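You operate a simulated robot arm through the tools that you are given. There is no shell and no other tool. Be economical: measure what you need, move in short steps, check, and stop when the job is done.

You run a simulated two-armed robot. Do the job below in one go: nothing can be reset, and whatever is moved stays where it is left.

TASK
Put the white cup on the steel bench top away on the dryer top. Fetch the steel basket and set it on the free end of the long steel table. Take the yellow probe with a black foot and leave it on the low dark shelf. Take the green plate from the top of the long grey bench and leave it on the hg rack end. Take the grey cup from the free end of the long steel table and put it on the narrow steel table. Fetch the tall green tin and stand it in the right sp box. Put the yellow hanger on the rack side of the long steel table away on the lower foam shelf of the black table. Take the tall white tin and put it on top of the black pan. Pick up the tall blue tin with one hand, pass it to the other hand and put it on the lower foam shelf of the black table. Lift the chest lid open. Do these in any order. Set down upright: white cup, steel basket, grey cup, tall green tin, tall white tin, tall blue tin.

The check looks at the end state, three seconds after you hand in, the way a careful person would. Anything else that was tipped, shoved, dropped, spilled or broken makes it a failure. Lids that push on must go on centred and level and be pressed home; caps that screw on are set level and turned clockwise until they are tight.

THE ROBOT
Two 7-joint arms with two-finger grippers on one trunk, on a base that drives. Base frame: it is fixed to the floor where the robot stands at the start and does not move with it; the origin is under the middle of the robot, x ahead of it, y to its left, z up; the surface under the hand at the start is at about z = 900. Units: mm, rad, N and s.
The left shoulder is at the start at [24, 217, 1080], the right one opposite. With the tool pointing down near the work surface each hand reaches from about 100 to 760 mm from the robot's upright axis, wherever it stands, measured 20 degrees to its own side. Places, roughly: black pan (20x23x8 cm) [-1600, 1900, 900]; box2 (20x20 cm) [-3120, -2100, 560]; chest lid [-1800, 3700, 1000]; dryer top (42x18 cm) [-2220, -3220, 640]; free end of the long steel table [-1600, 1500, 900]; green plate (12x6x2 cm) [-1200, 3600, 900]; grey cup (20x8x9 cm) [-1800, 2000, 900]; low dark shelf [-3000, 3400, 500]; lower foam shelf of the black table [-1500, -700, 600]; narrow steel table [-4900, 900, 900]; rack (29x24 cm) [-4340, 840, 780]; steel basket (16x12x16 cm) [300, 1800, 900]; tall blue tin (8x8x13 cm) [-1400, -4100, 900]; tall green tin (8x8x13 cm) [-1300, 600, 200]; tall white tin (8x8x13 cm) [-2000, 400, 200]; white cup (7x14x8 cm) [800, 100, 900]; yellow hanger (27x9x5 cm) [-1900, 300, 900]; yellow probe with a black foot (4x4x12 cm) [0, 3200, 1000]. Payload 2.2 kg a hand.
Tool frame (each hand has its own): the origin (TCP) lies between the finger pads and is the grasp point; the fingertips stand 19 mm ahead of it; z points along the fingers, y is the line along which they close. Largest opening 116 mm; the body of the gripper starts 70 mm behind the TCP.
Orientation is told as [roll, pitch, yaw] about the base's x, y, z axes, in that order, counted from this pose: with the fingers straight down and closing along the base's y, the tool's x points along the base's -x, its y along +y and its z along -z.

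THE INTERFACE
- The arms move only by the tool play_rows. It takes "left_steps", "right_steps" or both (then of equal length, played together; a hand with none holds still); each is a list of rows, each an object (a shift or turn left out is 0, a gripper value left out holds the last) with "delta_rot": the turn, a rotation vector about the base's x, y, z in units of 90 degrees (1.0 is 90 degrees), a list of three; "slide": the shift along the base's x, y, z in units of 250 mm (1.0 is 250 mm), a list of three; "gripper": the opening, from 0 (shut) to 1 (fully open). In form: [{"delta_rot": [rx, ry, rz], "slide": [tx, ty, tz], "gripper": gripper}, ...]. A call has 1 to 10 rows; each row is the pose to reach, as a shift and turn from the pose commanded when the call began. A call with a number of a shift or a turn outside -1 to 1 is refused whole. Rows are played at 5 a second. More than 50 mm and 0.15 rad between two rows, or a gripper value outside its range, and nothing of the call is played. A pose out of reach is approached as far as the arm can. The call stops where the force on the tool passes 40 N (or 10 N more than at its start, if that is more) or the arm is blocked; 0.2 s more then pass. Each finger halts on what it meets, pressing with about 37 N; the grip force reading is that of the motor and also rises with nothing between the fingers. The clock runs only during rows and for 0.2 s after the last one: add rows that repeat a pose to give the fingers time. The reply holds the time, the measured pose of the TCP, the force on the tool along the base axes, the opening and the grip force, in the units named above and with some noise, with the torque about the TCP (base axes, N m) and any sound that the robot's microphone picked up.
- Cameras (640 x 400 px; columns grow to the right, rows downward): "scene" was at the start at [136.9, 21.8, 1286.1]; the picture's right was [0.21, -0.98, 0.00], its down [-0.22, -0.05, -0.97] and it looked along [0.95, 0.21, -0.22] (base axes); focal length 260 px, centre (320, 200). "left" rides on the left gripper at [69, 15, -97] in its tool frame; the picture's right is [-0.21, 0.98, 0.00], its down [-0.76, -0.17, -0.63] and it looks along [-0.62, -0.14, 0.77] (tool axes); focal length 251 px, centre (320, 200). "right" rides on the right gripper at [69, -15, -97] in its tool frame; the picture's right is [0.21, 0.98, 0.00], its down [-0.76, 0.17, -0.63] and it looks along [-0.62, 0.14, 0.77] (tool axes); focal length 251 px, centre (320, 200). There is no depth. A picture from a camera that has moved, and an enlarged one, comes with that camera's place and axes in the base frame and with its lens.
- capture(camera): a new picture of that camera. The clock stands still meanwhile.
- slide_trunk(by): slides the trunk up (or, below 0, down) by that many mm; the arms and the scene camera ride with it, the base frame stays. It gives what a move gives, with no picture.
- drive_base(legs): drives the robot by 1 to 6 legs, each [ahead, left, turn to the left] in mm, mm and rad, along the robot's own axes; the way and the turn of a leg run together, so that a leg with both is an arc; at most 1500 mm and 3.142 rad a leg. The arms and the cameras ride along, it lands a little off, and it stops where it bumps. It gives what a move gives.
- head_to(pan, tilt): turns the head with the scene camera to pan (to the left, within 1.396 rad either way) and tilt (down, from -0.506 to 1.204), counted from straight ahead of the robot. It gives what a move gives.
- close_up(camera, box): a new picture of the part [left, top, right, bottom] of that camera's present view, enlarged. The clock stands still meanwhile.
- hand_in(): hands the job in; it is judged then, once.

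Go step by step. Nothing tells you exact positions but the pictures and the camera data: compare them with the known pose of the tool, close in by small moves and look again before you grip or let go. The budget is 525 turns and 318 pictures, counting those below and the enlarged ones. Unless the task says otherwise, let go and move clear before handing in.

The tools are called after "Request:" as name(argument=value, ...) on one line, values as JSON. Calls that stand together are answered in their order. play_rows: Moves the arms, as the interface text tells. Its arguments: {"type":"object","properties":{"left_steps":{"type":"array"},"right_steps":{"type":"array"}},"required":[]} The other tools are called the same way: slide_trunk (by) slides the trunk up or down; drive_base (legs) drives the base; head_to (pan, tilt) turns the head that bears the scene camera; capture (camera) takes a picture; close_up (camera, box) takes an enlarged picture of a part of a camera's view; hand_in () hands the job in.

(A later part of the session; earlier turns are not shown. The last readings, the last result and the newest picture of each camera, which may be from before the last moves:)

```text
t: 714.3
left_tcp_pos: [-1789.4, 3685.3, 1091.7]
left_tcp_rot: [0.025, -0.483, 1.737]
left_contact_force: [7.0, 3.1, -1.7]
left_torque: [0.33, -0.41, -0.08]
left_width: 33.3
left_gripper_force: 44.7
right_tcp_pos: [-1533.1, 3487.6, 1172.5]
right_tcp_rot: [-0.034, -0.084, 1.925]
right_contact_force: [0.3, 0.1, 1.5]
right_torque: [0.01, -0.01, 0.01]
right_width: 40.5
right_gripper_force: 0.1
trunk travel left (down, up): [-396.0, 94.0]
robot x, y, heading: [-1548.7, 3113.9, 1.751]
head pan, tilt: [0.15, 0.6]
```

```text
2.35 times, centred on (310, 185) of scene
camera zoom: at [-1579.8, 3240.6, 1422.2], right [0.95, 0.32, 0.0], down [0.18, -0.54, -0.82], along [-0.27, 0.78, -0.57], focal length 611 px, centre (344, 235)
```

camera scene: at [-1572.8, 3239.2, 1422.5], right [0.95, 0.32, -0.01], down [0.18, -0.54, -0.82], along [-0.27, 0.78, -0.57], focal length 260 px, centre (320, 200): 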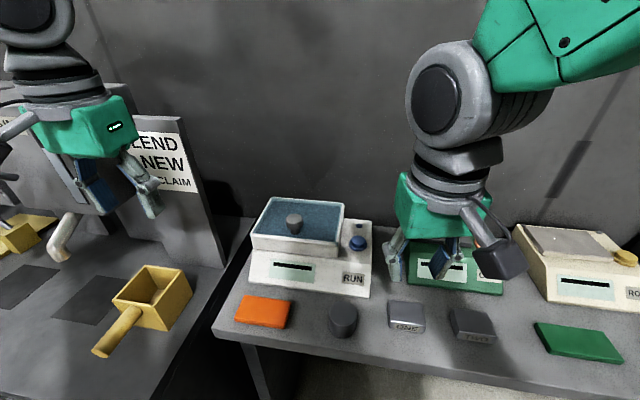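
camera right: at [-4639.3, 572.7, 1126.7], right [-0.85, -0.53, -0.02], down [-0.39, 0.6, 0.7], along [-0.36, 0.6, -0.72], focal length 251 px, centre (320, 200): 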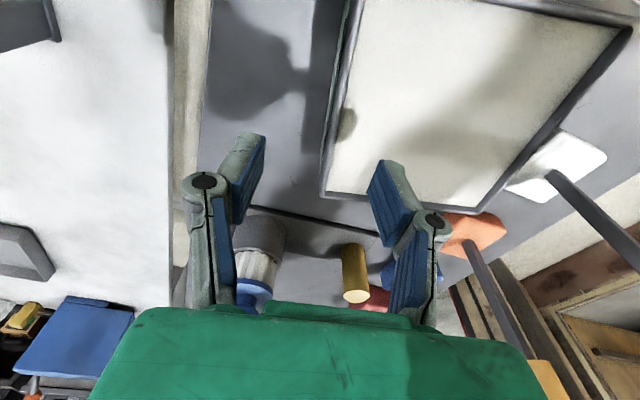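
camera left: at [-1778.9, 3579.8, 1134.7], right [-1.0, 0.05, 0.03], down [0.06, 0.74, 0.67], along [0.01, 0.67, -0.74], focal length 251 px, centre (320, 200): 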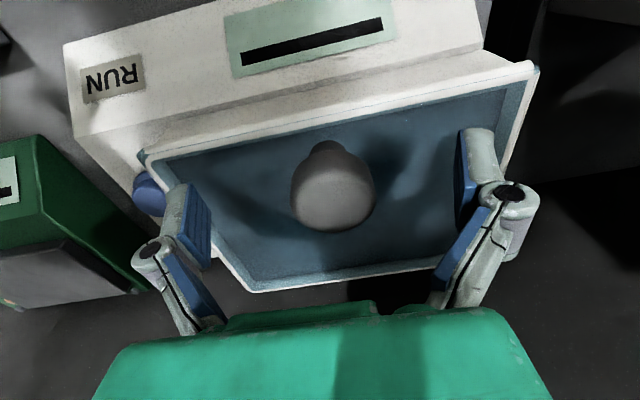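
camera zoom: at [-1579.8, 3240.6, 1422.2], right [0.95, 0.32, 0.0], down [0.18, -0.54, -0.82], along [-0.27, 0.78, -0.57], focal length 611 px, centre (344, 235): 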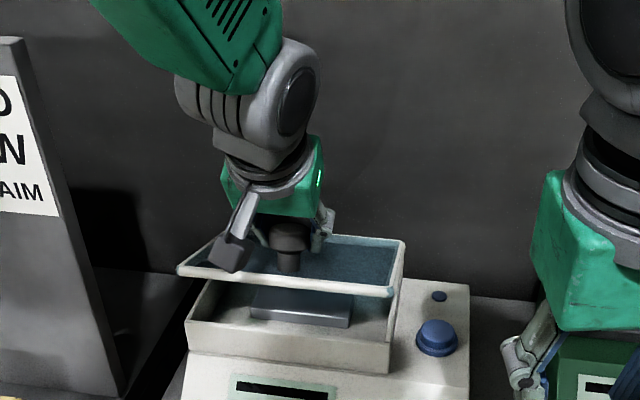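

It is hinged at the back and opening. I continue along the arc.

Request:
play_rows(left_steps=[{"slide": [-0.0096, 0.053, 0.053], "delta_rot": [0.0875, 0.016, 0]}, {"slide": [-0.0205, 0.112, 0.098], "delta_rot": [0.175, 0.032, 0]}, {"slide": [-0.0324, 0.177, 0.134], "delta_rot": [0.262, 0.048, 0]}, {"slide": [-0.045, 0.247, 0.161], "delta_rot": [0.35, 0.064, 0]}, {"slide": [-0.058, 0.319, 0.178], "delta_rot": [0.437, 0.08, 0]}, {"slide": [-0.072, 0.392, 0.184], "delta_rot": [0.525, 0.096, 0]}, {"slide": [-0.072, 0.392, 0.184], "delta_rot": [0.525, 0.096, 0]}])

Request:
close_up(camera="scene", box=[210, 70, 410, 240])

```text
t: 714.8
left_tcp_pos: [-1792.5, 3698.3, 1104.4]
left_tcp_rot: [-0.021, -0.625, 1.783]
left_contact_force: [22.6, 15.6, -8.1]
left_torque: [0.29, 0.56, 0.28]
left_width: 28.6
left_gripper_force: 45.1
left hand out of reach, approached as far as the arm can: row 2
right_tcp_pos: [-1528.8, 3486.6, 1172.1]
right_tcp_rot: [-0.032, -0.084, 1.922]
right_contact_force: [-0.2, -1.1, -0.2]
right_torque: [0.03, -0.03, 0.05]
right_width: 40.7
right_gripper_force: 0.0
trunk travel left (down, up): [-396.0, 94.0]
robot x, y, heading: [-1544.2, 3115.3, 1.751]
head pan, tilt: [0.15, 0.6]
stopped in row 2 (left hand): the force on the tool passed its limit at 48 N (the readings are from after the stop); the commanded pose is now the measured one
```

```text
2.35 times, centred on (310, 155) of scene
camera zoom: at [-1567.8, 3246.4, 1421.9], right [0.95, 0.32, -0.01], down [0.17, -0.54, -0.82], along [-0.27, 0.78, -0.57], focal length 611 px, centre (344, 306)
```

zoom: 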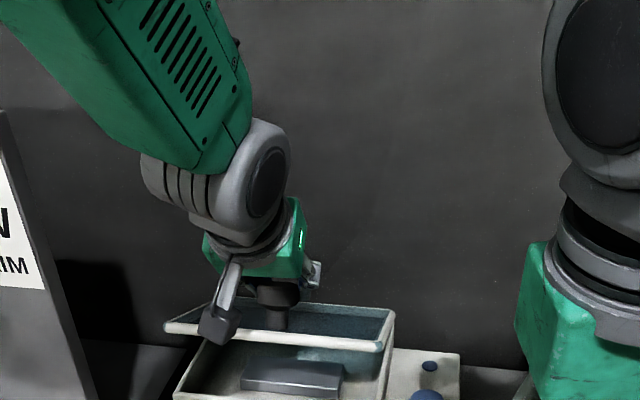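

The wrist reached a limit, so I keep the hand's tilt and only follow the arc; the knob can turn between the pads.

Request:
play_rows(left_steps=[{"slide": [0.01, 0.02, 0.02]}, {"slide": [0.008, 0.065, 0.052]}, {"slide": [-0.007, 0.15, 0.092]}, {"slide": [-0.024, 0.239, 0.116]}, {"slide": [-0.04, 0.33, 0.124]}, {"slide": [-0.04, 0.33, 0.124]}])

Request:
close_up(camera="scene", box=[210, 70, 410, 240])

```text
t: 715.1
left_tcp_pos: [-1791.8, 3699.3, 1104.4]
left_tcp_rot: [-0.043, -0.628, 1.778]
left_contact_force: [25.0, 26.6, -17.4]
left_torque: [0.67, -0.05, -0.02]
left_width: 28.2
left_gripper_force: 45.1
right_tcp_pos: [-1537.8, 3484.4, 1173.2]
right_tcp_rot: [-0.043, -0.087, 1.92]
right_contact_force: [-0.5, -0.7, 0.5]
right_torque: [0.05, 0.03, 0.03]
right_width: 40.6
right_gripper_force: 0.1
trunk travel left (down, up): [-396.0, 94.0]
robot x, y, heading: [-1547.0, 3116.6, 1.743]
head pan, tilt: [0.15, 0.6]
stopped in row 1 (left hand): the force on the tool passed its limit at 42 N (the readings are from after the stop); the commanded pose is now the measured one
```

```text
2.35 times, centred on (310, 155) of scene
camera zoom: at [-1575.1, 3249.7, 1421.3], right [0.95, 0.32, -0.01], down [0.18, -0.54, -0.82], along [-0.27, 0.78, -0.57], focal length 611 px, centre (344, 306)
```

zoom: 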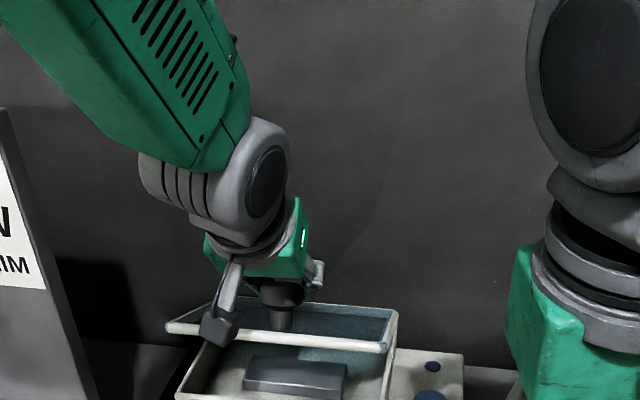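

Request:
play_rows(left_steps=[{"slide": [0.02, 0.02, -0.01]}, {"slide": [0.03, 0.03, -0.01], "delta_rot": [0.03, 0.006, 0]}, {"slide": [0.03, 0.03, -0.01], "delta_rot": [0.06, 0.012, 0]}])

```text
t: 715.9
left_tcp_pos: [-1792.8, 3703.0, 1107.9]
left_tcp_rot: [-0.07, -0.72, 1.83]
left_contact_force: [23.9, 10.1, -19.0]
left_torque: [-1.05, 0.09, 0.59]
left_width: 26.9
left_gripper_force: 44.8
right_tcp_pos: [-1532.2, 3481.7, 1173.9]
right_tcp_rot: [-0.038, -0.088, 1.92]
right_contact_force: [-0.3, 0.4, -0.1]
right_torque: [0.02, 0.02, -0.06]
right_width: 40.7
right_gripper_force: 0.1
trunk travel left (down, up): [-396.0, 94.0]
robot x, y, heading: [-1545.5, 3114.8, 1.75]
head pan, tilt: [0.15, 0.6]
```

The left elbow seems to be against the sign board, limiting the arm. I lay the lid down again, release, and take a better stance with the robot turned toward the chest.

Request:
play_rows(left_steps=[{"slide": [0.02, -0.05, -0.05], "delta_rot": [-0.085, -0.015, 0]}, {"slide": [0.04, -0.11, -0.115], "delta_rot": [-0.17, -0.031, 0]}, {"slide": [0.042, -0.15, -0.18], "delta_rot": [-0.255, -0.046, 0]}, {"slide": [0.042, -0.18, -0.225], "delta_rot": [-0.34, -0.062, 0]}, {"slide": [0.04, -0.197, -0.25], "delta_rot": [-0.42, -0.076, 0]}])

Request:
close_up(camera="scene", box=[180, 100, 420, 280])

```text
t: 716.5
left_tcp_pos: [-1789.7, 3683.0, 1078.0]
left_tcp_rot: [-0.031, -0.49, 1.782]
left_contact_force: [-12.8, 44.0, -29.2]
left_torque: [0.06, 0.06, -0.06]
left_width: 29.1
left_gripper_force: 44.2
right_tcp_pos: [-1545.6, 3480.2, 1167.5]
right_tcp_rot: [-0.046, -0.068, 1.921]
right_contact_force: [0.7, -0.4, 0.3]
right_torque: [0.0, 0.03, -0.01]
right_width: 40.7
right_gripper_force: 0.0
trunk travel left (down, up): [-396.0, 94.0]
robot x, y, heading: [-1548.7, 3117.1, 1.743]
head pan, tilt: [0.15, 0.6]
stopped in row 3 (left hand): the force on the tool passed its limit at 48 N (the readings are from after the stop); the commanded pose is now the measured one
```

```text
2.22 times, centred on (300, 190) of scene
camera zoom: at [-1589.1, 3256.4, 1420.2], right [0.95, 0.32, 0.0], down [0.18, -0.55, -0.82], along [-0.26, 0.77, -0.58], focal length 577 px, centre (364, 222)
```

zoom: 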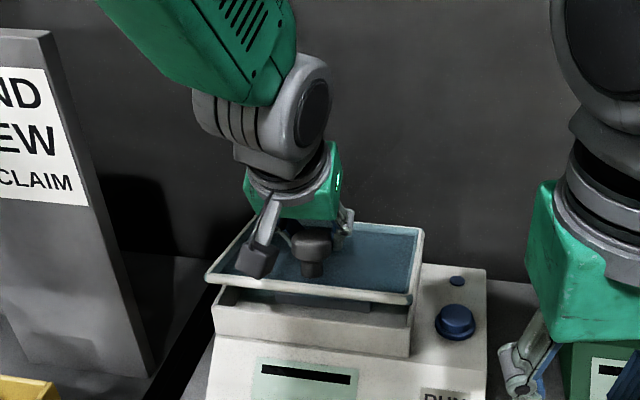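

Request:
play_rows(left_steps=[{"slide": [-0.01, 0.03, -0.04], "delta_rot": [-0.03, -0.006, 0]}, {"slide": [-0.01, 0.02, -0.08], "delta_rot": [-0.09, -0.016, 0]}, {"slide": [-0.01, 0.0, -0.11], "delta_rot": [-0.16, -0.03, 0]}, {"slide": [-0.01, -0.02, -0.14], "delta_rot": [-0.23, -0.042, 0]}])

```text
t: 717.5
left_tcp_pos: [-1791.1, 3686.2, 1060.0]
left_tcp_rot: [-0.028, -0.208, 1.775]
left_contact_force: [-11.0, 62.1, -18.6]
left_torque: [0.45, 0.11, 0.06]
left_width: 5.7
left_gripper_force: 28.0
right_tcp_pos: [-1539.8, 3468.7, 1164.4]
right_tcp_rot: [-0.041, -0.053, 1.921]
right_contact_force: [-0.1, -0.9, 0.8]
right_torque: [0.04, 0.05, 0.03]
right_width: 40.6
right_gripper_force: 0.0
trunk travel left (down, up): [-396.0, 94.0]
robot x, y, heading: [-1550.2, 3112.8, 1.745]
head pan, tilt: [0.15, 0.6]
stopped in row 4 (left hand): the force on the tool passed its limit at 76 N (the readings are from after the stop); the commanded pose is now the measured one
```

The fingers slipped off behind the knob. I ease back and lift the hand clear.

Request:
play_rows(left_steps=[{"slide": [0, 0.06, 0.0]}, {"slide": [0, 0.07, 0.06]}, {"slide": [0, 0.07, 0.2]}, {"slide": [0, 0.05, 0.36]}, {"slide": [0, 0.0, 0.5]}])

Request:
capture(camera="scene")

```text
t: 718.7
left_tcp_pos: [-1789.6, 3671.8, 1184.2]
left_tcp_rot: [-0.028, -0.188, 1.778]
left_contact_force: [1.0, -1.1, -0.7]
left_torque: [0.04, -0.01, -0.01]
left_width: 0.0
left_gripper_force: 29.3
right_tcp_pos: [-1540.1, 3463.5, 1172.1]
right_tcp_rot: [-0.044, -0.079, 1.92]
right_contact_force: [-0.6, -0.2, -0.1]
right_torque: [0.0, 0.0, -0.02]
right_width: 40.3
right_gripper_force: 0.2
trunk travel left (down, up): [-396.0, 94.0]
robot x, y, heading: [-1550.2, 3116.9, 1.744]
head pan, tilt: [0.15, 0.6]
```

```text
64 pictures are left
camera scene: at [-1584.5, 3238.3, 1422.5], right [0.95, 0.32, 0.0], down [0.18, -0.54, -0.82], along [-0.26, 0.78, -0.57], focal length 260 px, centre (320, 200)
```

scene: 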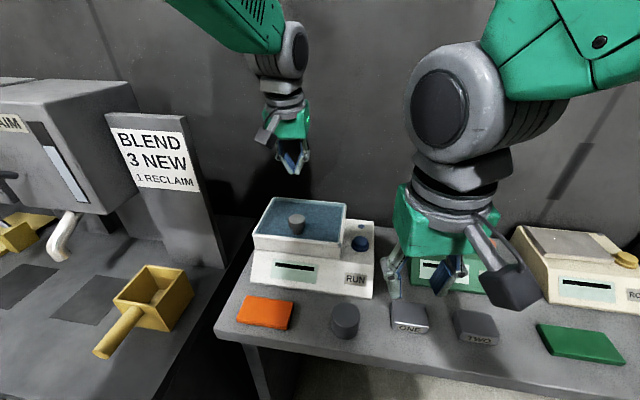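

The lid is closed again and nothing moved. I draw the left hand back and turn the robot toward the chest for a freer arm.

Request:
play_rows(left_steps=[{"slide": [0.06, -0.16, 0.04], "gripper": 1}, {"slide": [0.12, -0.32, 0.08]}, {"slide": [0.18, -0.48, 0.12]}, {"slide": [0.24, -0.64, 0.16]}, {"slide": [0.3, -0.8, 0.2]}], right_steps=[{"slide": [0.0, -0.1, 0.05]}, {"slide": [0.02, -0.2, 0.1]}, {"slide": [0.04, -0.3, 0.15]}, {"slide": [0.06, -0.4, 0.2]}, {"slide": [0.06, -0.4, 0.2]}])

Request:
drive_base(legs=[[-40, -80, 0], [0, 0, 0.33], [30, 0, 0]])

Request:
capture(camera="scene")

```text
t: 719.9
left_tcp_pos: [-1716.5, 3470.9, 1232.6]
left_tcp_rot: [-0.029, -0.187, 1.776]
left_contact_force: [0.6, -0.2, 0.2]
left_torque: [0.01, -0.02, -0.02]
left_width: 115.7
left_gripper_force: 0.0
right_tcp_pos: [-1527.6, 3363.8, 1225.9]
right_tcp_rot: [-0.048, -0.085, 1.922]
right_contact_force: [0.7, 0.8, -0.9]
right_torque: [-0.02, 0.01, -0.04]
right_width: 40.5
right_gripper_force: 0.0
trunk travel left (down, up): [-396.0, 94.0]
robot x, y, heading: [-1549.3, 3114.4, 1.745]
head pan, tilt: [0.15, 0.6]
```

```text
t: 722.5
left_tcp_pos: [-1695.9, 3422.0, 1239.2]
left_tcp_rot: [0.016, -0.198, 2.098]
left_contact_force: [0.2, 0.3, 0.9]
left_torque: [-0.04, 0.17, 0.0]
left_width: 116.2
left_gripper_force: 0.0
right_tcp_pos: [-1483.1, 3379.9, 1223.8]
right_tcp_rot: [-0.008, -0.101, 2.249]
right_contact_force: [1.9, 0.2, 0.0]
right_torque: [0.01, 0.16, 0.02]
right_width: 40.6
right_gripper_force: 0.1
trunk travel left (down, up): [-396.0, 94.0]
robot x, y, heading: [-1466.6, 3121.2, 2.078]
head pan, tilt: [0.15, 0.6]
```

```text
63 pictures are left
camera scene: at [-1488.0, 3244.7, 1423.0], right [0.79, 0.61, -0.04], down [0.31, -0.46, -0.83], along [-0.52, 0.65, -0.55], focal length 260 px, centre (320, 200)
```

scene: 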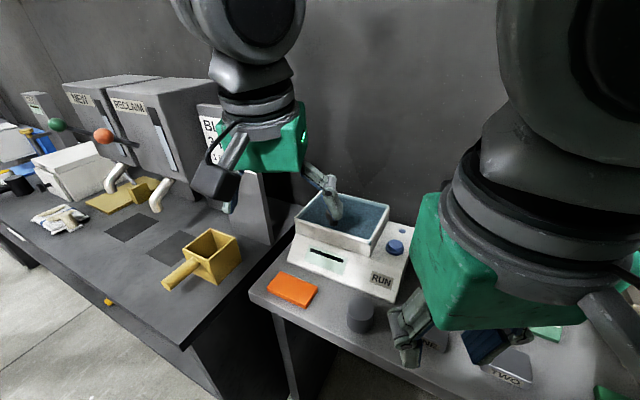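

Request:
play_rows(left_steps=[{"slide": [-0.05, 0.13, -0.05], "delta_rot": [-0.014, -0.008, -0.028]}, {"slide": [-0.1, 0.26, -0.1], "delta_rot": [-0.028, -0.016, -0.056]}, {"slide": [-0.15, 0.4, -0.17], "delta_rot": [-0.042, -0.024, -0.084]}, {"slide": [-0.2, 0.54, -0.24], "delta_rot": [-0.056, -0.032, -0.112]}, {"slide": [-0.25, 0.67, -0.32], "delta_rot": [-0.07, -0.04, -0.14]}, {"slide": [-0.3, 0.8, -0.4], "delta_rot": [-0.084, -0.05, -0.168]}, {"slide": [-0.35, 0.93, -0.46], "delta_rot": [-0.1, -0.06, -0.2]}, {"slide": [-0.356, 0.936, -0.52], "delta_rot": [-0.109, -0.064, -0.223]}, {"slide": [-0.356, 0.936, -0.52], "delta_rot": [-0.109, -0.064, -0.223]}])

Request:
capture(camera="left")

```text
t: 724.5
left_tcp_pos: [-1830.7, 3640.6, 1104.0]
left_tcp_rot: [-0.059, 0.004, 1.754]
left_contact_force: [0.1, 0.0, 0.4]
left_torque: [-0.01, 0.04, 0.01]
left_width: 116.0
left_gripper_force: 0.0
right_tcp_pos: [-1529.2, 3361.3, 1225.4]
right_tcp_rot: [-0.044, -0.086, 2.252]
right_contact_force: [0.5, -0.3, 0.5]
right_torque: [0.05, 0.01, -0.01]
right_width: 40.7
right_gripper_force: 0.0
trunk travel left (down, up): [-396.0, 94.0]
robot x, y, heading: [-1469.6, 3121.8, 2.079]
head pan, tilt: [0.15, 0.6]
```

```text
62 pictures are left
camera left: at [-1837.5, 3569.3, 1200.4], right [-1.0, 0.03, -0.06], down [-0.01, 0.77, 0.64], along [0.07, 0.64, -0.77], focal length 251 px, centre (320, 200)
```

left: 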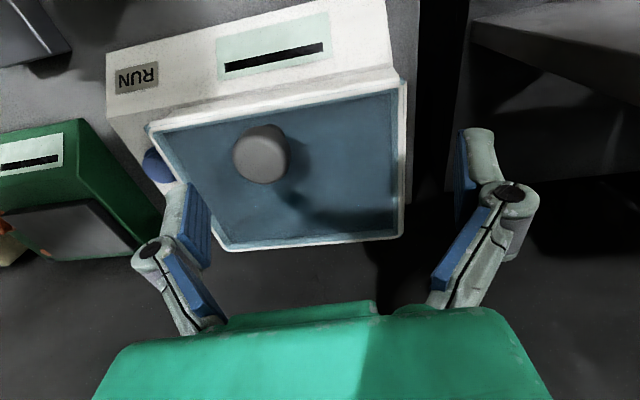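

Request:
play_rows(left_steps=[{"slide": [0.09, 0.03, 0]}, {"slide": [0.188, 0.064, 0], "delta_rot": [0.03, 0, 0]}, {"slide": [0.188, 0.064, 0], "delta_rot": [0.03, 0, 0]}])

```text
t: 725.5
left_tcp_pos: [-1815.1, 3632.2, 1107.8]
left_tcp_rot: [-0.108, -0.061, 1.767]
left_contact_force: [-0.9, -1.1, 0.6]
left_torque: [0.1, -0.09, -0.01]
left_width: 115.8
left_gripper_force: 0.2
right_tcp_pos: [-1564.1, 3338.3, 1229.0]
right_tcp_rot: [-0.074, -0.075, 2.245]
right_contact_force: [-1.3, 0.1, -0.2]
right_torque: [0.01, -0.07, -0.02]
right_width: 40.6
right_gripper_force: 0.0
trunk travel left (down, up): [-396.0, 94.0]
robot x, y, heading: [-1465.3, 3120.5, 2.087]
head pan, tilt: [0.15, 0.6]
stopped in row 3 (left hand): the arm was blocked; the commanded pose is now the measured one
```

The arms are cramped here. I draw back and take a stance further east, facing north-west, where the left elbow has free space.

Request:
play_rows(left_steps=[{"slide": [0.05, -0.1, 0.1]}, {"slide": [0.1, -0.22, 0.2]}, {"slide": [0.16, -0.36, 0.28]}, {"slide": [0.22, -0.52, 0.34]}, {"slide": [0.28, -0.68, 0.38]}, {"slide": [0.34, -0.84, 0.4]}], right_steps=[{"slide": [0.1, 0.03, 0.02]}, {"slide": [0.2, 0.06, 0.05]}, {"slide": [0.3, 0.09, 0.08]}, {"slide": [0.4, 0.12, 0.1]}, {"slide": [0.5, 0.15, 0.12]}, {"slide": [0.5, 0.15, 0.12]}])

Request:
drive_base(legs=[[-60, -140, 0], [0, 0, 0.17], [60, 0, 0]])

Request:
capture(camera="scene")

```text
t: 727.1
left_tcp_pos: [-1646.6, 3469.2, 1204.9]
left_tcp_rot: [-0.039, -0.042, 1.752]
left_contact_force: [0.7, 0.9, -0.4]
left_torque: [-0.09, 0.1, 0.02]
left_width: 116.0
left_gripper_force: 0.0
right_tcp_pos: [-1353.3, 3421.1, 1249.4]
right_tcp_rot: [-0.013, -0.09, 2.256]
right_contact_force: [-0.8, 0.8, -0.1]
right_torque: [-0.02, 0.01, 0.0]
right_width: 40.6
right_gripper_force: 0.1
trunk travel left (down, up): [-396.0, 94.0]
robot x, y, heading: [-1445.7, 3129.1, 2.089]
head pan, tilt: [0.15, 0.6]
stopped in row 6 (left hand): the arm was blocked; the commanded pose is now the measured one
```

```text
t: 728.3
left_tcp_pos: [-1596.6, 3496.9, 1207.0]
left_tcp_rot: [-0.038, -0.196, 1.656]
left_contact_force: [2.7, 1.4, 1.1]
left_torque: [-0.06, 0.24, 0.08]
left_width: 115.7
left_gripper_force: 0.0
right_tcp_pos: [-1297.5, 3397.6, 1298.7]
right_tcp_rot: [0.337, -0.069, 2.202]
right_contact_force: [2.6, 2.1, 0.6]
right_torque: [-0.18, 0.31, 0.04]
right_width: 40.6
right_gripper_force: 0.0
trunk travel left (down, up): [-396.0, 94.0]
robot x, y, heading: [-1340.7, 3166.1, 2.042]
head pan, tilt: [0.15, 0.6]
stopped in leg 1: the robot was blocked; the commanded pose is now the measured one
```

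```text
61 pictures are left
camera scene: at [-1327.5, 3320.6, 1423.3], right [0.81, 0.58, -0.06], down [0.28, -0.49, -0.83], along [-0.51, 0.65, -0.56], focal length 260 px, centre (320, 200)
```

scene: 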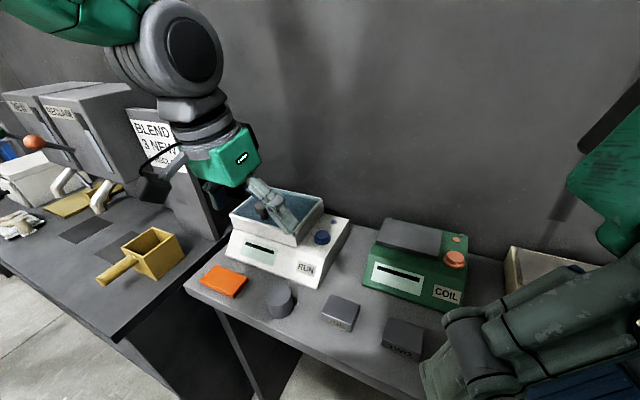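

The right arm now touches something over the bench. I back straight away into the open.

Request:
drive_base(legs=[[-150, 0, 0]])

Request:
drive_base(legs=[[-200, 0, 0]])

Request:
head_to(pan=-0.5, tilt=0.6)

Request:
capture(camera="scene")

```text
t: 729.0
left_tcp_pos: [-1527.7, 3487.7, 1185.4]
left_tcp_rot: [-0.061, -0.093, 1.699]
left_contact_force: [4.5, 0.3, -4.2]
left_torque: [0.01, 0.35, 0.01]
left_width: 115.9
left_gripper_force: 0.0
right_tcp_pos: [-1270.7, 3412.3, 1248.0]
right_tcp_rot: [0.165, -0.065, 2.293]
right_contact_force: [0.6, -0.7, 1.7]
right_torque: [-0.03, 0.03, -0.05]
right_width: 40.8
right_gripper_force: 0.0
trunk travel left (down, up): [-396.0, 94.0]
robot x, y, heading: [-1348.1, 3150.4, 2.068]
head pan, tilt: [0.15, 0.6]
stopped in leg 1: the robot was blocked; the commanded pose is now the measured one
```

```text
t: 730.0
left_tcp_pos: [-1629.6, 3397.8, 1183.0]
left_tcp_rot: [-0.164, -0.15, 1.662]
left_contact_force: [1.0, -0.7, 1.2]
left_torque: [0.07, 0.0, 0.02]
left_width: 116.1
left_gripper_force: 0.1
right_tcp_pos: [-1382.7, 3302.5, 1281.7]
right_tcp_rot: [0.206, -0.081, 2.211]
right_contact_force: [-1.4, -1.9, -1.5]
right_torque: [0.23, -0.16, -0.03]
right_width: 40.7
right_gripper_force: 0.0
trunk travel left (down, up): [-396.0, 94.0]
robot x, y, heading: [-1361.1, 3126.8, 2.011]
head pan, tilt: [0.15, 0.6]
stopped in leg 1: the robot was blocked; the commanded pose is now the measured one
```

```text
t: 731.1
left_tcp_pos: [-1612.6, 3409.7, 1182.7]
left_tcp_rot: [-0.158, -0.143, 1.648]
left_contact_force: [0.0, 0.4, 0.5]
left_torque: [0.02, 0.06, 0.03]
left_width: 116.1
left_gripper_force: 0.0
right_tcp_pos: [-1363.1, 3314.4, 1289.8]
right_tcp_rot: [0.261, -0.086, 2.181]
right_contact_force: [-1.3, 0.7, -0.7]
right_torque: [0.04, 0.0, -0.05]
right_width: 40.3
right_gripper_force: 0.0
trunk travel left (down, up): [-396.0, 94.0]
robot x, y, heading: [-1354.5, 3130.9, 2.0]
head pan, tilt: [-0.499, 0.6]
```

```text
60 pictures are left
camera scene: at [-1405.2, 3240.5, 1421.3], right [1.0, -0.05, 0.03], down [0.0, -0.56, -0.83], along [0.05, 0.83, -0.56], focal length 260 px, centre (320, 200)
```

scene: 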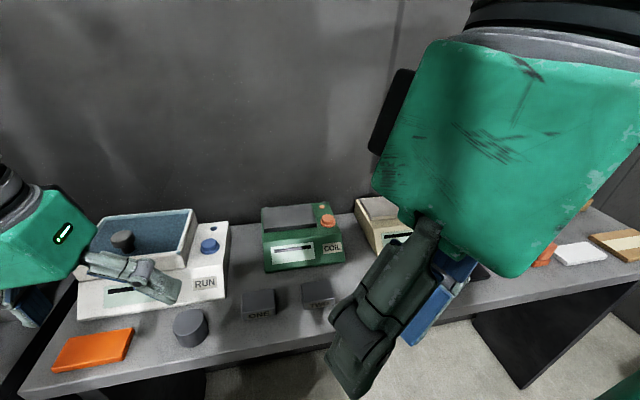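

The right hand is folded against the head camera — that is what blocks everything. I extend it forward again.

Request:
play_rows(right_steps=[{"slide": [0.05, 0.12, 0.0]}, {"slide": [0.1, 0.26, 0.0]}, {"slide": [0.15, 0.42, 0.0]}, {"slide": [0.2, 0.58, 0.0]}, {"slide": [0.25, 0.74, 0.0]}, {"slide": [0.3, 0.88, 0.0]}])

Request:
drive_base(legs=[[-250, 0, 0]])

```text
t: 731.8
left_tcp_pos: [-1734.6, 3345.9, 1164.4]
left_tcp_rot: [-0.266, -0.184, 1.665]
left_contact_force: [-1.2, -1.4, 0.4]
left_torque: [0.07, -0.16, 0.03]
left_width: 115.8
left_gripper_force: 0.0
right_tcp_pos: [-1469.9, 3321.5, 1307.5]
right_tcp_rot: [0.203, -0.08, 2.184]
right_contact_force: [-2.0, -0.4, -0.1]
right_torque: [0.0, -0.1, 0.01]
right_width: 40.9
right_gripper_force: 0.0
trunk travel left (down, up): [-396.0, 94.0]
robot x, y, heading: [-1365.2, 3123.4, 2.0]
head pan, tilt: [-0.499, 0.6]
stopped in row 3 (right hand): the arm was blocked; the commanded pose is now the measured one
```

```text
t: 732.7
left_tcp_pos: [-1679.4, 3347.9, 1153.7]
left_tcp_rot: [-0.245, -0.149, 1.681]
left_contact_force: [-3.0, -4.9, -3.6]
left_torque: [0.4, -0.33, 0.08]
left_width: 115.7
left_gripper_force: 0.1
right_tcp_pos: [-1423.7, 3342.2, 1306.1]
right_tcp_rot: [0.32, -0.057, 2.212]
right_contact_force: [0.1, -2.1, -3.0]
right_torque: [0.16, 0.08, -0.03]
right_width: 40.7
right_gripper_force: 0.0
trunk travel left (down, up): [-396.0, 94.0]
robot x, y, heading: [-1344.0, 3130.1, 2.045]
head pan, tilt: [-0.499, 0.6]
stopped in leg 1: the robot was blocked; the commanded pose is now the measured one
```

Request:
head_to(pan=-1.0, tilt=0.7)

Request:
capture(camera="scene")

Request:
capture(camera="left")

```text
t: 733.6
left_tcp_pos: [-1620.3, 3389.1, 1171.8]
left_tcp_rot: [-0.18, -0.141, 1.651]
left_contact_force: [1.1, -1.1, 1.6]
left_torque: [0.0, 0.08, 0.0]
left_width: 115.9
left_gripper_force: 0.1
right_tcp_pos: [-1358.2, 3382.5, 1304.1]
right_tcp_rot: [0.362, -0.057, 2.183]
right_contact_force: [2.0, 1.1, 3.4]
right_torque: [-0.06, 0.12, -0.02]
right_width: 40.9
right_gripper_force: 0.1
trunk travel left (down, up): [-396.0, 94.0]
robot x, y, heading: [-1344.0, 3137.1, 2.032]
head pan, tilt: [-1.0, 0.7]
```

```text
59 pictures are left
camera scene: at [-1243.9, 3305.7, 1423.0], right [0.89, -0.46, -0.03], down [-0.28, -0.48, -0.83], along [0.37, 0.75, -0.55], focal length 260 px, centre (320, 200)
```

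scene: 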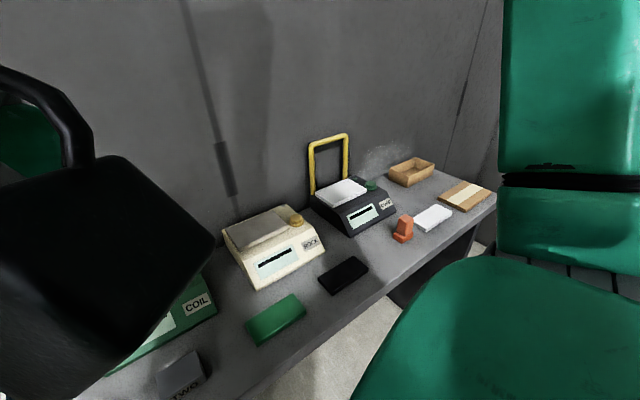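

```text
58 pictures are left
camera left: at [-1645.5, 3306.0, 1253.9], right [-0.98, 0.16, -0.14], down [0.0, 0.66, 0.75], along [0.21, 0.73, -0.64], focal length 251 px, centre (320, 200)
```

left: 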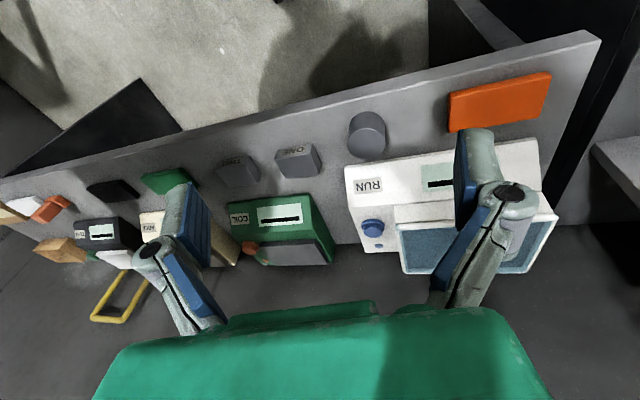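

Request:
play_rows(right_steps=[{"slide": [0.02, 0.04, -0.06]}, {"slide": [0.04, 0.08, -0.12]}, {"slide": [0.06, 0.14, -0.18]}, {"slide": [0.08, 0.2, -0.26]}, {"slide": [0.1, 0.28, -0.34]}, {"slide": [0.12, 0.38, -0.4]}])

Request:
drive_base(legs=[[-120, 0, 0]])

```text
t: 734.0
left_tcp_pos: [-1766.3, 3295.1, 1151.5]
left_tcp_rot: [-0.309, -0.201, 1.699]
left_contact_force: [-0.1, -0.6, -0.5]
left_torque: [0.03, -0.09, 0.04]
left_width: 115.9
left_gripper_force: 0.0
right_tcp_pos: [-1516.0, 3281.6, 1294.8]
right_tcp_rot: [0.193, -0.053, 2.221]
right_contact_force: [0.0, -4.4, 3.3]
right_torque: [0.4, -0.02, -0.03]
right_width: 40.7
right_gripper_force: 0.0
trunk travel left (down, up): [-396.0, 94.0]
robot x, y, heading: [-1368.4, 3130.5, 2.042]
head pan, tilt: [-1.0, 0.7]
stopped in row 1 (right hand): the arm was blocked; the commanded pose is now the measured one
```

```text
t: 734.8
left_tcp_pos: [-1687.5, 3306.5, 1142.9]
left_tcp_rot: [-0.273, -0.15, 1.715]
left_contact_force: [-1.3, -4.3, -5.1]
left_torque: [0.43, -0.23, 0.15]
left_width: 115.8
left_gripper_force: 0.1
right_tcp_pos: [-1449.9, 3316.6, 1289.5]
right_tcp_rot: [0.316, -0.022, 2.236]
right_contact_force: [-1.8, 0.5, -3.7]
right_torque: [-0.09, -0.06, 0.04]
right_width: 40.4
right_gripper_force: 0.0
trunk travel left (down, up): [-396.0, 94.0]
robot x, y, heading: [-1346.5, 3133.8, 2.09]
head pan, tilt: [-1.0, 0.7]
stopped in leg 1: the robot was blocked; the commanded pose is now the measured one
```

Request:
play_rows(right_steps=[{"slide": [0.16, 0.09, 0]}, {"slide": [0.32, 0.18, 0]}, {"slide": [0.48, 0.27, 0]}, {"slide": [0.64, 0.36, 0]}])

Request:
play_rows(right_steps=[{"slide": [0.16, 0.09, 0]}, {"slide": [0.32, 0.18, 0]}, {"slide": [0.48, 0.27, 0]}, {"slide": [0.64, 0.36, 0]}])

```text
t: 735.5
left_tcp_pos: [-1535.7, 3391.3, 1166.7]
left_tcp_rot: [-0.122, -0.1, 1.709]
left_contact_force: [-0.2, 1.2, -0.2]
left_torque: [-0.09, -0.11, -0.06]
left_width: 116.0
left_gripper_force: 0.1
right_tcp_pos: [-1202.0, 3434.7, 1233.2]
right_tcp_rot: [0.328, -0.011, 2.291]
right_contact_force: [1.7, -2.3, -1.2]
right_torque: [0.13, 0.2, -0.1]
right_width: 40.6
right_gripper_force: 0.1
trunk travel left (down, up): [-396.0, 94.0]
robot x, y, heading: [-1336.1, 3132.7, 2.082]
head pan, tilt: [-1.0, 0.7]
stopped in row 3 (right hand): the arm was blocked; the commanded pose is now the measured one
```

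```text
t: 736.0
left_tcp_pos: [-1703.2, 3282.8, 1130.5]
left_tcp_rot: [-0.308, -0.16, 1.689]
left_contact_force: [-4.6, -1.2, -0.5]
left_torque: [0.17, -0.41, 0.04]
left_width: 115.9
left_gripper_force: 0.1
right_tcp_pos: [-1341.9, 3359.6, 1294.5]
right_tcp_rot: [0.351, -0.013, 2.239]
right_contact_force: [-1.1, 1.3, -0.1]
right_torque: [-0.14, -0.22, 0.11]
right_width: 40.7
right_gripper_force: 0.0
right hand out of reach, approached as far as the arm can: row 1, 2
trunk travel left (down, up): [-396.0, 94.0]
robot x, y, heading: [-1352.9, 3130.0, 2.071]
head pan, tilt: [-1.0, 0.7]
stopped in row 2 (right hand): the arm was blocked; the commanded pose is now the measured one
```

Request:
drive_base(legs=[[-200, 0, 0]])

Request:
head_to(pan=-0.6, tilt=0.9)

Request:
capture(camera="scene")

```text
t: 737.0
left_tcp_pos: [-1649.9, 3270.4, 1135.5]
left_tcp_rot: [-0.273, -0.165, 1.703]
left_contact_force: [-0.5, -0.4, -2.6]
left_torque: [0.06, -0.15, 0.02]
left_width: 115.7
left_gripper_force: 0.1
right_tcp_pos: [-1295.4, 3352.8, 1279.9]
right_tcp_rot: [0.375, -0.015, 2.304]
right_contact_force: [0.4, -1.3, -3.3]
right_torque: [-0.06, 0.18, -0.02]
right_width: 40.6
right_gripper_force: 0.1
trunk travel left (down, up): [-396.0, 94.0]
robot x, y, heading: [-1342.9, 3125.9, 2.116]
head pan, tilt: [-1.0, 0.7]
stopped in leg 1: the robot was blocked; the commanded pose is now the measured one
```

```text
t: 737.8
left_tcp_pos: [-1599.0, 3304.7, 1145.5]
left_tcp_rot: [-0.208, -0.116, 1.72]
left_contact_force: [0.0, 0.1, 1.9]
left_torque: [-0.01, 0.03, 0.01]
left_width: 115.7
left_gripper_force: 0.1
right_tcp_pos: [-1233.3, 3399.1, 1263.7]
right_tcp_rot: [0.364, -0.01, 2.317]
right_contact_force: [0.7, 0.1, 1.8]
right_torque: [0.02, 0.02, -0.02]
right_width: 40.6
right_gripper_force: 0.0
trunk travel left (down, up): [-396.0, 94.0]
robot x, y, heading: [-1334.6, 3127.4, 2.125]
head pan, tilt: [-0.6, 0.901]
```

```text
57 pictures are left
camera scene: at [-1276.6, 3294.2, 1392.6], right [1.0, -0.06, -0.05], down [-0.07, -0.81, -0.58], along [-0.01, 0.58, -0.81], focal length 260 px, centre (320, 200)
```

scene: 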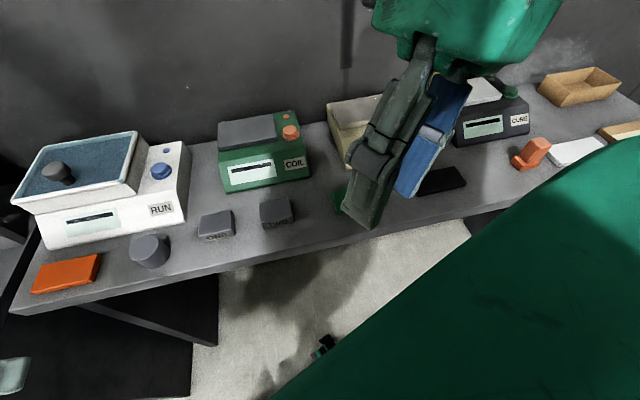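

Request:
play_rows(right_steps=[{"slide": [-0.03, 0.17, 0]}, {"slide": [-0.06, 0.34, 0]}, {"slide": [-0.1, 0.51, 0]}, {"slide": [-0.14, 0.68, 0]}])

Request:
play_rows(left_steps=[{"slide": [-0.05, 0.1, 0.02]}, {"slide": [-0.1, 0.2, 0.04]}, {"slide": [-0.15, 0.3, 0.06]}])

```text
t: 738.2
left_tcp_pos: [-1742.0, 3207.0, 1118.2]
left_tcp_rot: [-0.351, -0.173, 1.757]
left_contact_force: [0.5, -1.0, 0.2]
left_torque: [0.06, 0.04, 0.09]
left_width: 115.9
left_gripper_force: 0.0
right_tcp_pos: [-1396.9, 3303.6, 1286.5]
right_tcp_rot: [0.228, -0.007, 2.324]
right_contact_force: [0.1, 0.3, 1.1]
right_torque: [-0.04, 0.0, 0.04]
right_width: 40.3
right_gripper_force: 0.0
trunk travel left (down, up): [-396.0, 94.0]
robot x, y, heading: [-1357.3, 3117.5, 2.117]
head pan, tilt: [-0.6, 0.901]
stopped in row 1 (left hand): the arm was blocked; the commanded pose is now the measured one
```

```text
t: 738.6
left_tcp_pos: [-1574.5, 3343.1, 1149.7]
left_tcp_rot: [-0.187, -0.1, 1.72]
left_contact_force: [-0.4, 1.4, -0.6]
left_torque: [-0.06, -0.06, -0.07]
left_width: 115.9
left_gripper_force: 0.1
right_tcp_pos: [-1208.2, 3425.5, 1247.3]
right_tcp_rot: [0.369, -0.026, 2.331]
right_contact_force: [0.7, -1.8, -0.6]
right_torque: [0.07, 0.07, -0.05]
right_width: 40.5
right_gripper_force: 0.1
trunk travel left (down, up): [-396.0, 94.0]
robot x, y, heading: [-1341.0, 3124.6, 2.119]
head pan, tilt: [-0.6, 0.901]
stopped in row 2 (right hand): the arm was blocked; the commanded pose is now the measured one
```

The body is swaying and each move is stopped early. I let it settle by only moving the head for a while.

Request:
head_to(pan=1.3, tilt=0.3)

Request:
head_to(pan=-1.3, tilt=0.3)

Request:
head_to(pan=0.3, tilt=0.6)

```text
t: 740.5
left_tcp_pos: [-1653.0, 3272.5, 1139.9]
left_tcp_rot: [-0.283, -0.128, 1.732]
left_contact_force: [1.5, -0.7, 0.4]
left_torque: [0.03, 0.15, 0.04]
left_width: 116.2
left_gripper_force: 0.0
right_tcp_pos: [-1308.8, 3348.4, 1263.1]
right_tcp_rot: [0.202, 0.008, 2.336]
right_contact_force: [-2.0, -0.3, 0.6]
right_torque: [0.08, -0.28, 0.0]
right_width: 40.9
right_gripper_force: 0.1
trunk travel left (down, up): [-396.0, 94.0]
robot x, y, heading: [-1352.2, 3110.4, 2.109]
head pan, tilt: [1.3, 0.3]
```

```text
t: 742.8
left_tcp_pos: [-1551.8, 3305.6, 1152.8]
left_tcp_rot: [-0.201, -0.113, 1.696]
left_contact_force: [-0.9, -2.9, 3.2]
left_torque: [0.33, -0.02, 0.02]
left_width: 116.2
left_gripper_force: 0.0
right_tcp_pos: [-1195.6, 3379.4, 1254.2]
right_tcp_rot: [0.298, -0.032, 2.319]
right_contact_force: [-2.8, -2.5, 4.5]
right_torque: [0.36, -0.29, -0.06]
right_width: 40.7
right_gripper_force: 0.0
trunk travel left (down, up): [-396.0, 94.0]
robot x, y, heading: [-1326.4, 3113.4, 2.1]
head pan, tilt: [-1.3, 0.3]
```

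```text
t: 744.5
left_tcp_pos: [-1647.7, 3350.5, 1135.0]
left_tcp_rot: [-0.25, -0.159, 1.56]
left_contact_force: [2.1, 6.4, -6.0]
left_torque: [-0.47, 0.06, -0.06]
left_width: 116.0
left_gripper_force: 0.1
right_tcp_pos: [-1294.7, 3399.2, 1276.0]
right_tcp_rot: [0.418, 0.013, 2.241]
right_contact_force: [3.6, -2.2, -3.6]
right_torque: [0.12, 0.38, -0.16]
right_width: 40.7
right_gripper_force: 0.0
trunk travel left (down, up): [-396.0, 94.0]
robot x, y, heading: [-1373.7, 3167.8, 2.053]
head pan, tilt: [0.3, 0.6]
```

Request:
head_to(pan=1.39, tilt=0.2)

Request:
play_rows(right_steps=[{"slide": [0, 0, 0]}, {"slide": [0, 0, 0]}, {"slide": [0, 0, 0]}, {"slide": [0, 0, 0]}, {"slide": [0, 0, 0]}])

Request:
capture(camera="right")

```text
t: 745.8
left_tcp_pos: [-1726.4, 3344.9, 1133.1]
left_tcp_rot: [-0.324, -0.132, 1.656]
left_contact_force: [-3.3, -0.2, 1.8]
left_torque: [-0.05, -0.33, 0.04]
left_width: 115.8
left_gripper_force: 0.1
right_tcp_pos: [-1369.7, 3393.9, 1275.5]
right_tcp_rot: [0.307, 0.008, 2.24]
right_contact_force: [-9.2, 1.1, 26.6]
right_torque: [-1.67, -3.27, -0.88]
right_width: 40.5
right_gripper_force: 0.0
trunk travel left (down, up): [-396.0, 94.0]
robot x, y, heading: [-1401.8, 3162.3, 2.036]
head pan, tilt: [1.389, 0.201]
```

```text
t: 746.4
left_tcp_pos: [-1438.0, 3294.7, 1139.3]
left_tcp_rot: [-0.216, -0.052, 1.604]
left_contact_force: [7.3, 0.6, -5.3]
left_torque: [-0.04, 0.53, -0.03]
left_width: 115.5
left_gripper_force: 0.0
right_tcp_pos: [-1106.0, 3327.1, 1211.0]
right_tcp_rot: [0.209, 0.051, 2.166]
right_contact_force: [7.1, -2.2, -2.2]
right_torque: [0.19, 0.67, -0.16]
right_width: 40.6
right_gripper_force: 0.0
trunk travel left (down, up): [-396.0, 94.0]
robot x, y, heading: [-1304.4, 3027.2, 1.942]
head pan, tilt: [1.389, 0.201]
stopped in row 2 (right hand): the arm was blocked; the commanded pose is now the measured one
```

```text
56 pictures are left
camera right: at [-1040.2, 3294.4, 1306.6], right [-0.68, -0.7, 0.21], down [-0.47, 0.64, 0.61], along [-0.57, 0.31, -0.76], focal length 251 px, centre (320, 200)
```

right: 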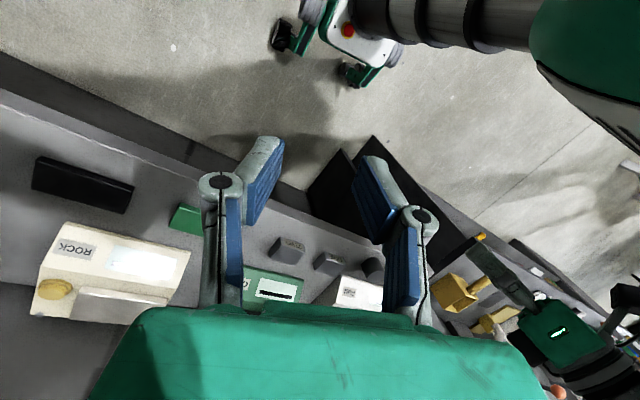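

Request:
head_to(pan=0.6, tilt=0.5)

Request:
head_to(pan=0.2, tilt=0.5)

Request:
capture(camera="scene")

```text
t: 747.5
left_tcp_pos: [-1468.8, 3278.2, 1143.8]
left_tcp_rot: [-0.207, -0.069, 1.619]
left_contact_force: [1.0, -2.2, -3.0]
left_torque: [0.28, 0.05, 0.03]
left_width: 115.4
left_gripper_force: 0.0
right_tcp_pos: [-1129.6, 3318.4, 1228.5]
right_tcp_rot: [0.2, 0.048, 2.185]
right_contact_force: [3.6, -3.9, -0.1]
right_torque: [0.29, 0.3, -0.04]
right_width: 40.5
right_gripper_force: 0.0
trunk travel left (down, up): [-396.0, 94.0]
robot x, y, heading: [-1304.9, 3038.7, 1.955]
head pan, tilt: [0.6, 0.499]
```

```text
t: 748.4
left_tcp_pos: [-1631.2, 3245.8, 1136.0]
left_tcp_rot: [-0.306, -0.117, 1.659]
left_contact_force: [-2.0, -2.3, -0.7]
left_torque: [0.29, -0.07, 0.11]
left_width: 116.3
left_gripper_force: 0.0
right_tcp_pos: [-1283.8, 3289.4, 1259.4]
right_tcp_rot: [0.176, 0.049, 2.171]
right_contact_force: [2.4, 1.6, -1.2]
right_torque: [-0.21, 0.12, 0.02]
right_width: 40.5
right_gripper_force: 0.0
trunk travel left (down, up): [-396.0, 94.0]
robot x, y, heading: [-1345.4, 3054.1, 1.974]
head pan, tilt: [0.201, 0.499]
```

```text
55 pictures are left
camera scene: at [-1528.2, 3126.7, 1423.1], right [0.82, 0.57, 0.08], down [0.35, -0.37, -0.86], along [-0.46, 0.73, -0.5], focal length 260 px, centre (320, 200)
```

scene: 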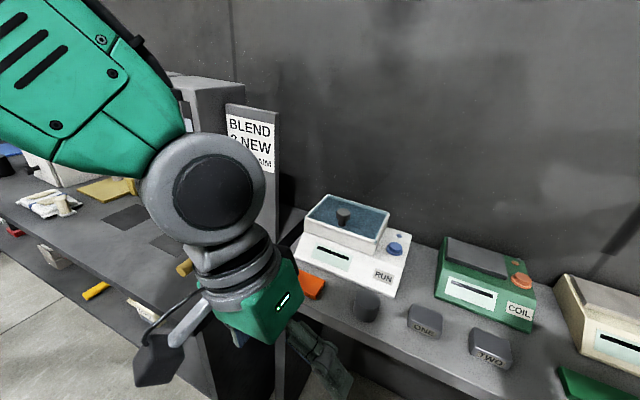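

Request:
head_to(pan=0.25, tilt=0.5)

Request:
head_to(pan=0.2, tilt=0.5)

Request:
head_to(pan=0.25, tilt=0.5)

Request:
head_to(pan=0.2, tilt=0.5)

```text
t: 749.0
left_tcp_pos: [-1452.6, 3357.8, 1152.3]
left_tcp_rot: [-0.154, -0.044, 1.659]
left_contact_force: [-3.1, 0.4, 1.7]
left_torque: [-0.08, -0.35, -0.08]
left_width: 116.1
left_gripper_force: 0.0
right_tcp_pos: [-1086.6, 3414.0, 1228.8]
right_tcp_rot: [0.408, -0.002, 2.227]
right_contact_force: [-3.0, -3.2, 4.3]
right_torque: [0.25, -0.32, 0.0]
right_width: 40.5
right_gripper_force: 0.0
trunk travel left (down, up): [-396.0, 94.0]
robot x, y, heading: [-1316.6, 3077.2, 2.007]
head pan, tilt: [0.25, 0.499]
```

```text
t: 749.7
left_tcp_pos: [-1623.1, 3243.2, 1142.1]
left_tcp_rot: [-0.312, -0.116, 1.661]
left_contact_force: [0.9, -1.1, 2.2]
left_torque: [0.08, 0.12, 0.09]
left_width: 115.8
left_gripper_force: 0.0
right_tcp_pos: [-1279.8, 3287.1, 1262.6]
right_tcp_rot: [0.165, 0.055, 2.18]
right_contact_force: [4.8, 5.2, 0.2]
right_torque: [-0.35, 0.39, -0.02]
right_width: 40.6
right_gripper_force: 0.1
trunk travel left (down, up): [-396.0, 94.0]
robot x, y, heading: [-1334.9, 3054.5, 1.972]
head pan, tilt: [0.201, 0.499]
```

```text
t: 750.3
left_tcp_pos: [-1457.6, 3381.9, 1152.4]
left_tcp_rot: [-0.162, -0.039, 1.616]
left_contact_force: [-7.0, 0.1, 0.6]
left_torque: [-0.01, -0.66, -0.08]
left_width: 116.0
left_gripper_force: 0.0
right_tcp_pos: [-1087.4, 3426.7, 1232.3]
right_tcp_rot: [0.428, 0.015, 2.189]
right_contact_force: [1.0, -0.8, 4.2]
right_torque: [0.12, -0.04, -0.04]
right_width: 40.7
right_gripper_force: 0.0
trunk travel left (down, up): [-396.0, 94.0]
robot x, y, heading: [-1329.5, 3094.5, 1.976]
head pan, tilt: [0.25, 0.499]
```

```text
t: 750.9
left_tcp_pos: [-1625.4, 3243.3, 1140.4]
left_tcp_rot: [-0.309, -0.117, 1.656]
left_contact_force: [-0.9, -2.0, 2.3]
left_torque: [0.13, 0.04, 0.11]
left_width: 115.8
left_gripper_force: 0.1
right_tcp_pos: [-1282.5, 3289.5, 1261.9]
right_tcp_rot: [0.167, 0.069, 2.165]
right_contact_force: [4.4, 4.0, -1.8]
right_torque: [-0.33, 0.47, -0.03]
right_width: 40.5
right_gripper_force: 0.1
trunk travel left (down, up): [-396.0, 94.0]
robot x, y, heading: [-1338.8, 3054.1, 1.969]
head pan, tilt: [0.201, 0.499]
```

The body keeps rocking. I lower the trunk to calm it.

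Request:
slide_trunk(by=-230)

Request:
head_to(pan=0.25, tilt=0.5)

Request:
head_to(pan=0.2, tilt=0.5)

```text
t: 751.2
left_tcp_pos: [-1347.1, 3269.2, 1141.8]
left_tcp_rot: [-0.163, -0.036, 1.573]
left_contact_force: [6.0, 3.6, -1.6]
left_torque: [-0.37, 0.48, -0.1]
left_width: 115.5
left_gripper_force: 0.1
right_tcp_pos: [-1035.5, 3298.8, 1185.8]
right_tcp_rot: [0.182, 0.085, 2.119]
right_contact_force: [6.0, -5.0, 1.9]
right_torque: [0.46, 0.52, -0.19]
right_width: 40.5
right_gripper_force: 0.2
trunk travel left (down, up): [-395.0, 95.0]
robot x, y, heading: [-1298.6, 3001.2, 1.886]
head pan, tilt: [0.201, 0.499]
stopped: the arm was blocked; the commanded pose is now the measured one
```

```text
t: 751.9
left_tcp_pos: [-1502.6, 3300.6, 1141.8]
left_tcp_rot: [-0.254, -0.092, 1.596]
left_contact_force: [0.4, -0.2, 2.9]
left_torque: [-0.03, 0.17, 0.05]
left_width: 116.0
left_gripper_force: 0.0
right_tcp_pos: [-1156.1, 3327.5, 1228.5]
right_tcp_rot: [0.261, 0.09, 2.098]
right_contact_force: [-0.7, 3.8, 2.1]
right_torque: [-0.27, -0.09, 0.08]
right_width: 40.7
right_gripper_force: 0.1
trunk travel left (down, up): [-395.0, 95.0]
robot x, y, heading: [-1333.5, 3059.9, 1.904]
head pan, tilt: [0.25, 0.499]
```

```text
t: 752.5
left_tcp_pos: [-1348.5, 3311.1, 1149.0]
left_tcp_rot: [-0.138, -0.059, 1.609]
left_contact_force: [-0.8, 1.6, 1.1]
left_torque: [-0.05, -0.1, -0.07]
left_width: 115.9
left_gripper_force: 0.2
right_tcp_pos: [-1016.4, 3347.4, 1191.3]
right_tcp_rot: [0.284, 0.046, 2.145]
right_contact_force: [-1.5, -2.2, -0.2]
right_torque: [0.18, -0.04, -0.06]
right_width: 40.9
right_gripper_force: 0.0
trunk travel left (down, up): [-395.0, 95.0]
robot x, y, heading: [-1291.1, 3042.4, 1.918]
head pan, tilt: [0.201, 0.499]
```

Request:
drive_base(legs=[[-300, 0, 0]])

Request:
drive_base(legs=[[-300, 0, 0]])

Request:
drive_base(legs=[[-300, 0, 0]])

```text
t: 753.4
left_tcp_pos: [-1496.7, 3273.8, 1144.3]
left_tcp_rot: [-0.278, -0.125, 1.486]
left_contact_force: [2.6, 1.2, -1.9]
left_torque: [0.0, 0.27, -0.01]
left_width: 115.9
left_gripper_force: 0.0
right_tcp_pos: [-1164.7, 3271.5, 1241.4]
right_tcp_rot: [0.201, 0.072, 1.956]
right_contact_force: [1.4, -2.8, -6.6]
right_torque: [0.23, 0.21, -0.1]
right_width: 40.5
right_gripper_force: 0.0
trunk travel left (down, up): [-395.0, 95.0]
robot x, y, heading: [-1344.4, 3053.4, 1.786]
head pan, tilt: [0.201, 0.499]
stopped in leg 1: the robot was blocked; the commanded pose is now the measured one
```

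```text
t: 754.1
left_tcp_pos: [-1547.6, 3265.1, 1140.8]
left_tcp_rot: [-0.327, -0.144, 1.502]
left_contact_force: [-2.2, -4.2, -0.7]
left_torque: [0.47, -0.24, 0.18]
left_width: 116.1
left_gripper_force: 0.0
right_tcp_pos: [-1219.6, 3265.8, 1255.0]
right_tcp_rot: [0.218, 0.067, 1.964]
right_contact_force: [0.4, 1.5, 0.0]
right_torque: [-0.03, -0.03, 0.03]
right_width: 40.5
right_gripper_force: 0.1
trunk travel left (down, up): [-395.0, 95.0]
robot x, y, heading: [-1345.0, 3062.4, 1.804]
head pan, tilt: [0.201, 0.499]
stopped in leg 1: the robot was blocked; the commanded pose is now the measured one
```

```text
t: 755.1
left_tcp_pos: [-1528.8, 3249.1, 1137.3]
left_tcp_rot: [-0.351, -0.14, 1.518]
left_contact_force: [-1.4, -1.5, -1.6]
left_torque: [0.1, -0.12, 0.07]
left_width: 116.2
left_gripper_force: 0.0
right_tcp_pos: [-1213.9, 3253.7, 1254.3]
right_tcp_rot: [0.288, 0.088, 1.963]
right_contact_force: [-0.7, 1.1, 0.0]
right_torque: [-0.06, -0.09, 0.03]
right_width: 40.6
right_gripper_force: 0.0
trunk travel left (down, up): [-395.0, 95.0]
robot x, y, heading: [-1323.2, 3024.4, 1.823]
head pan, tilt: [0.201, 0.499]
stopped in leg 1: the robot was blocked; the commanded pose is now the measured one
```

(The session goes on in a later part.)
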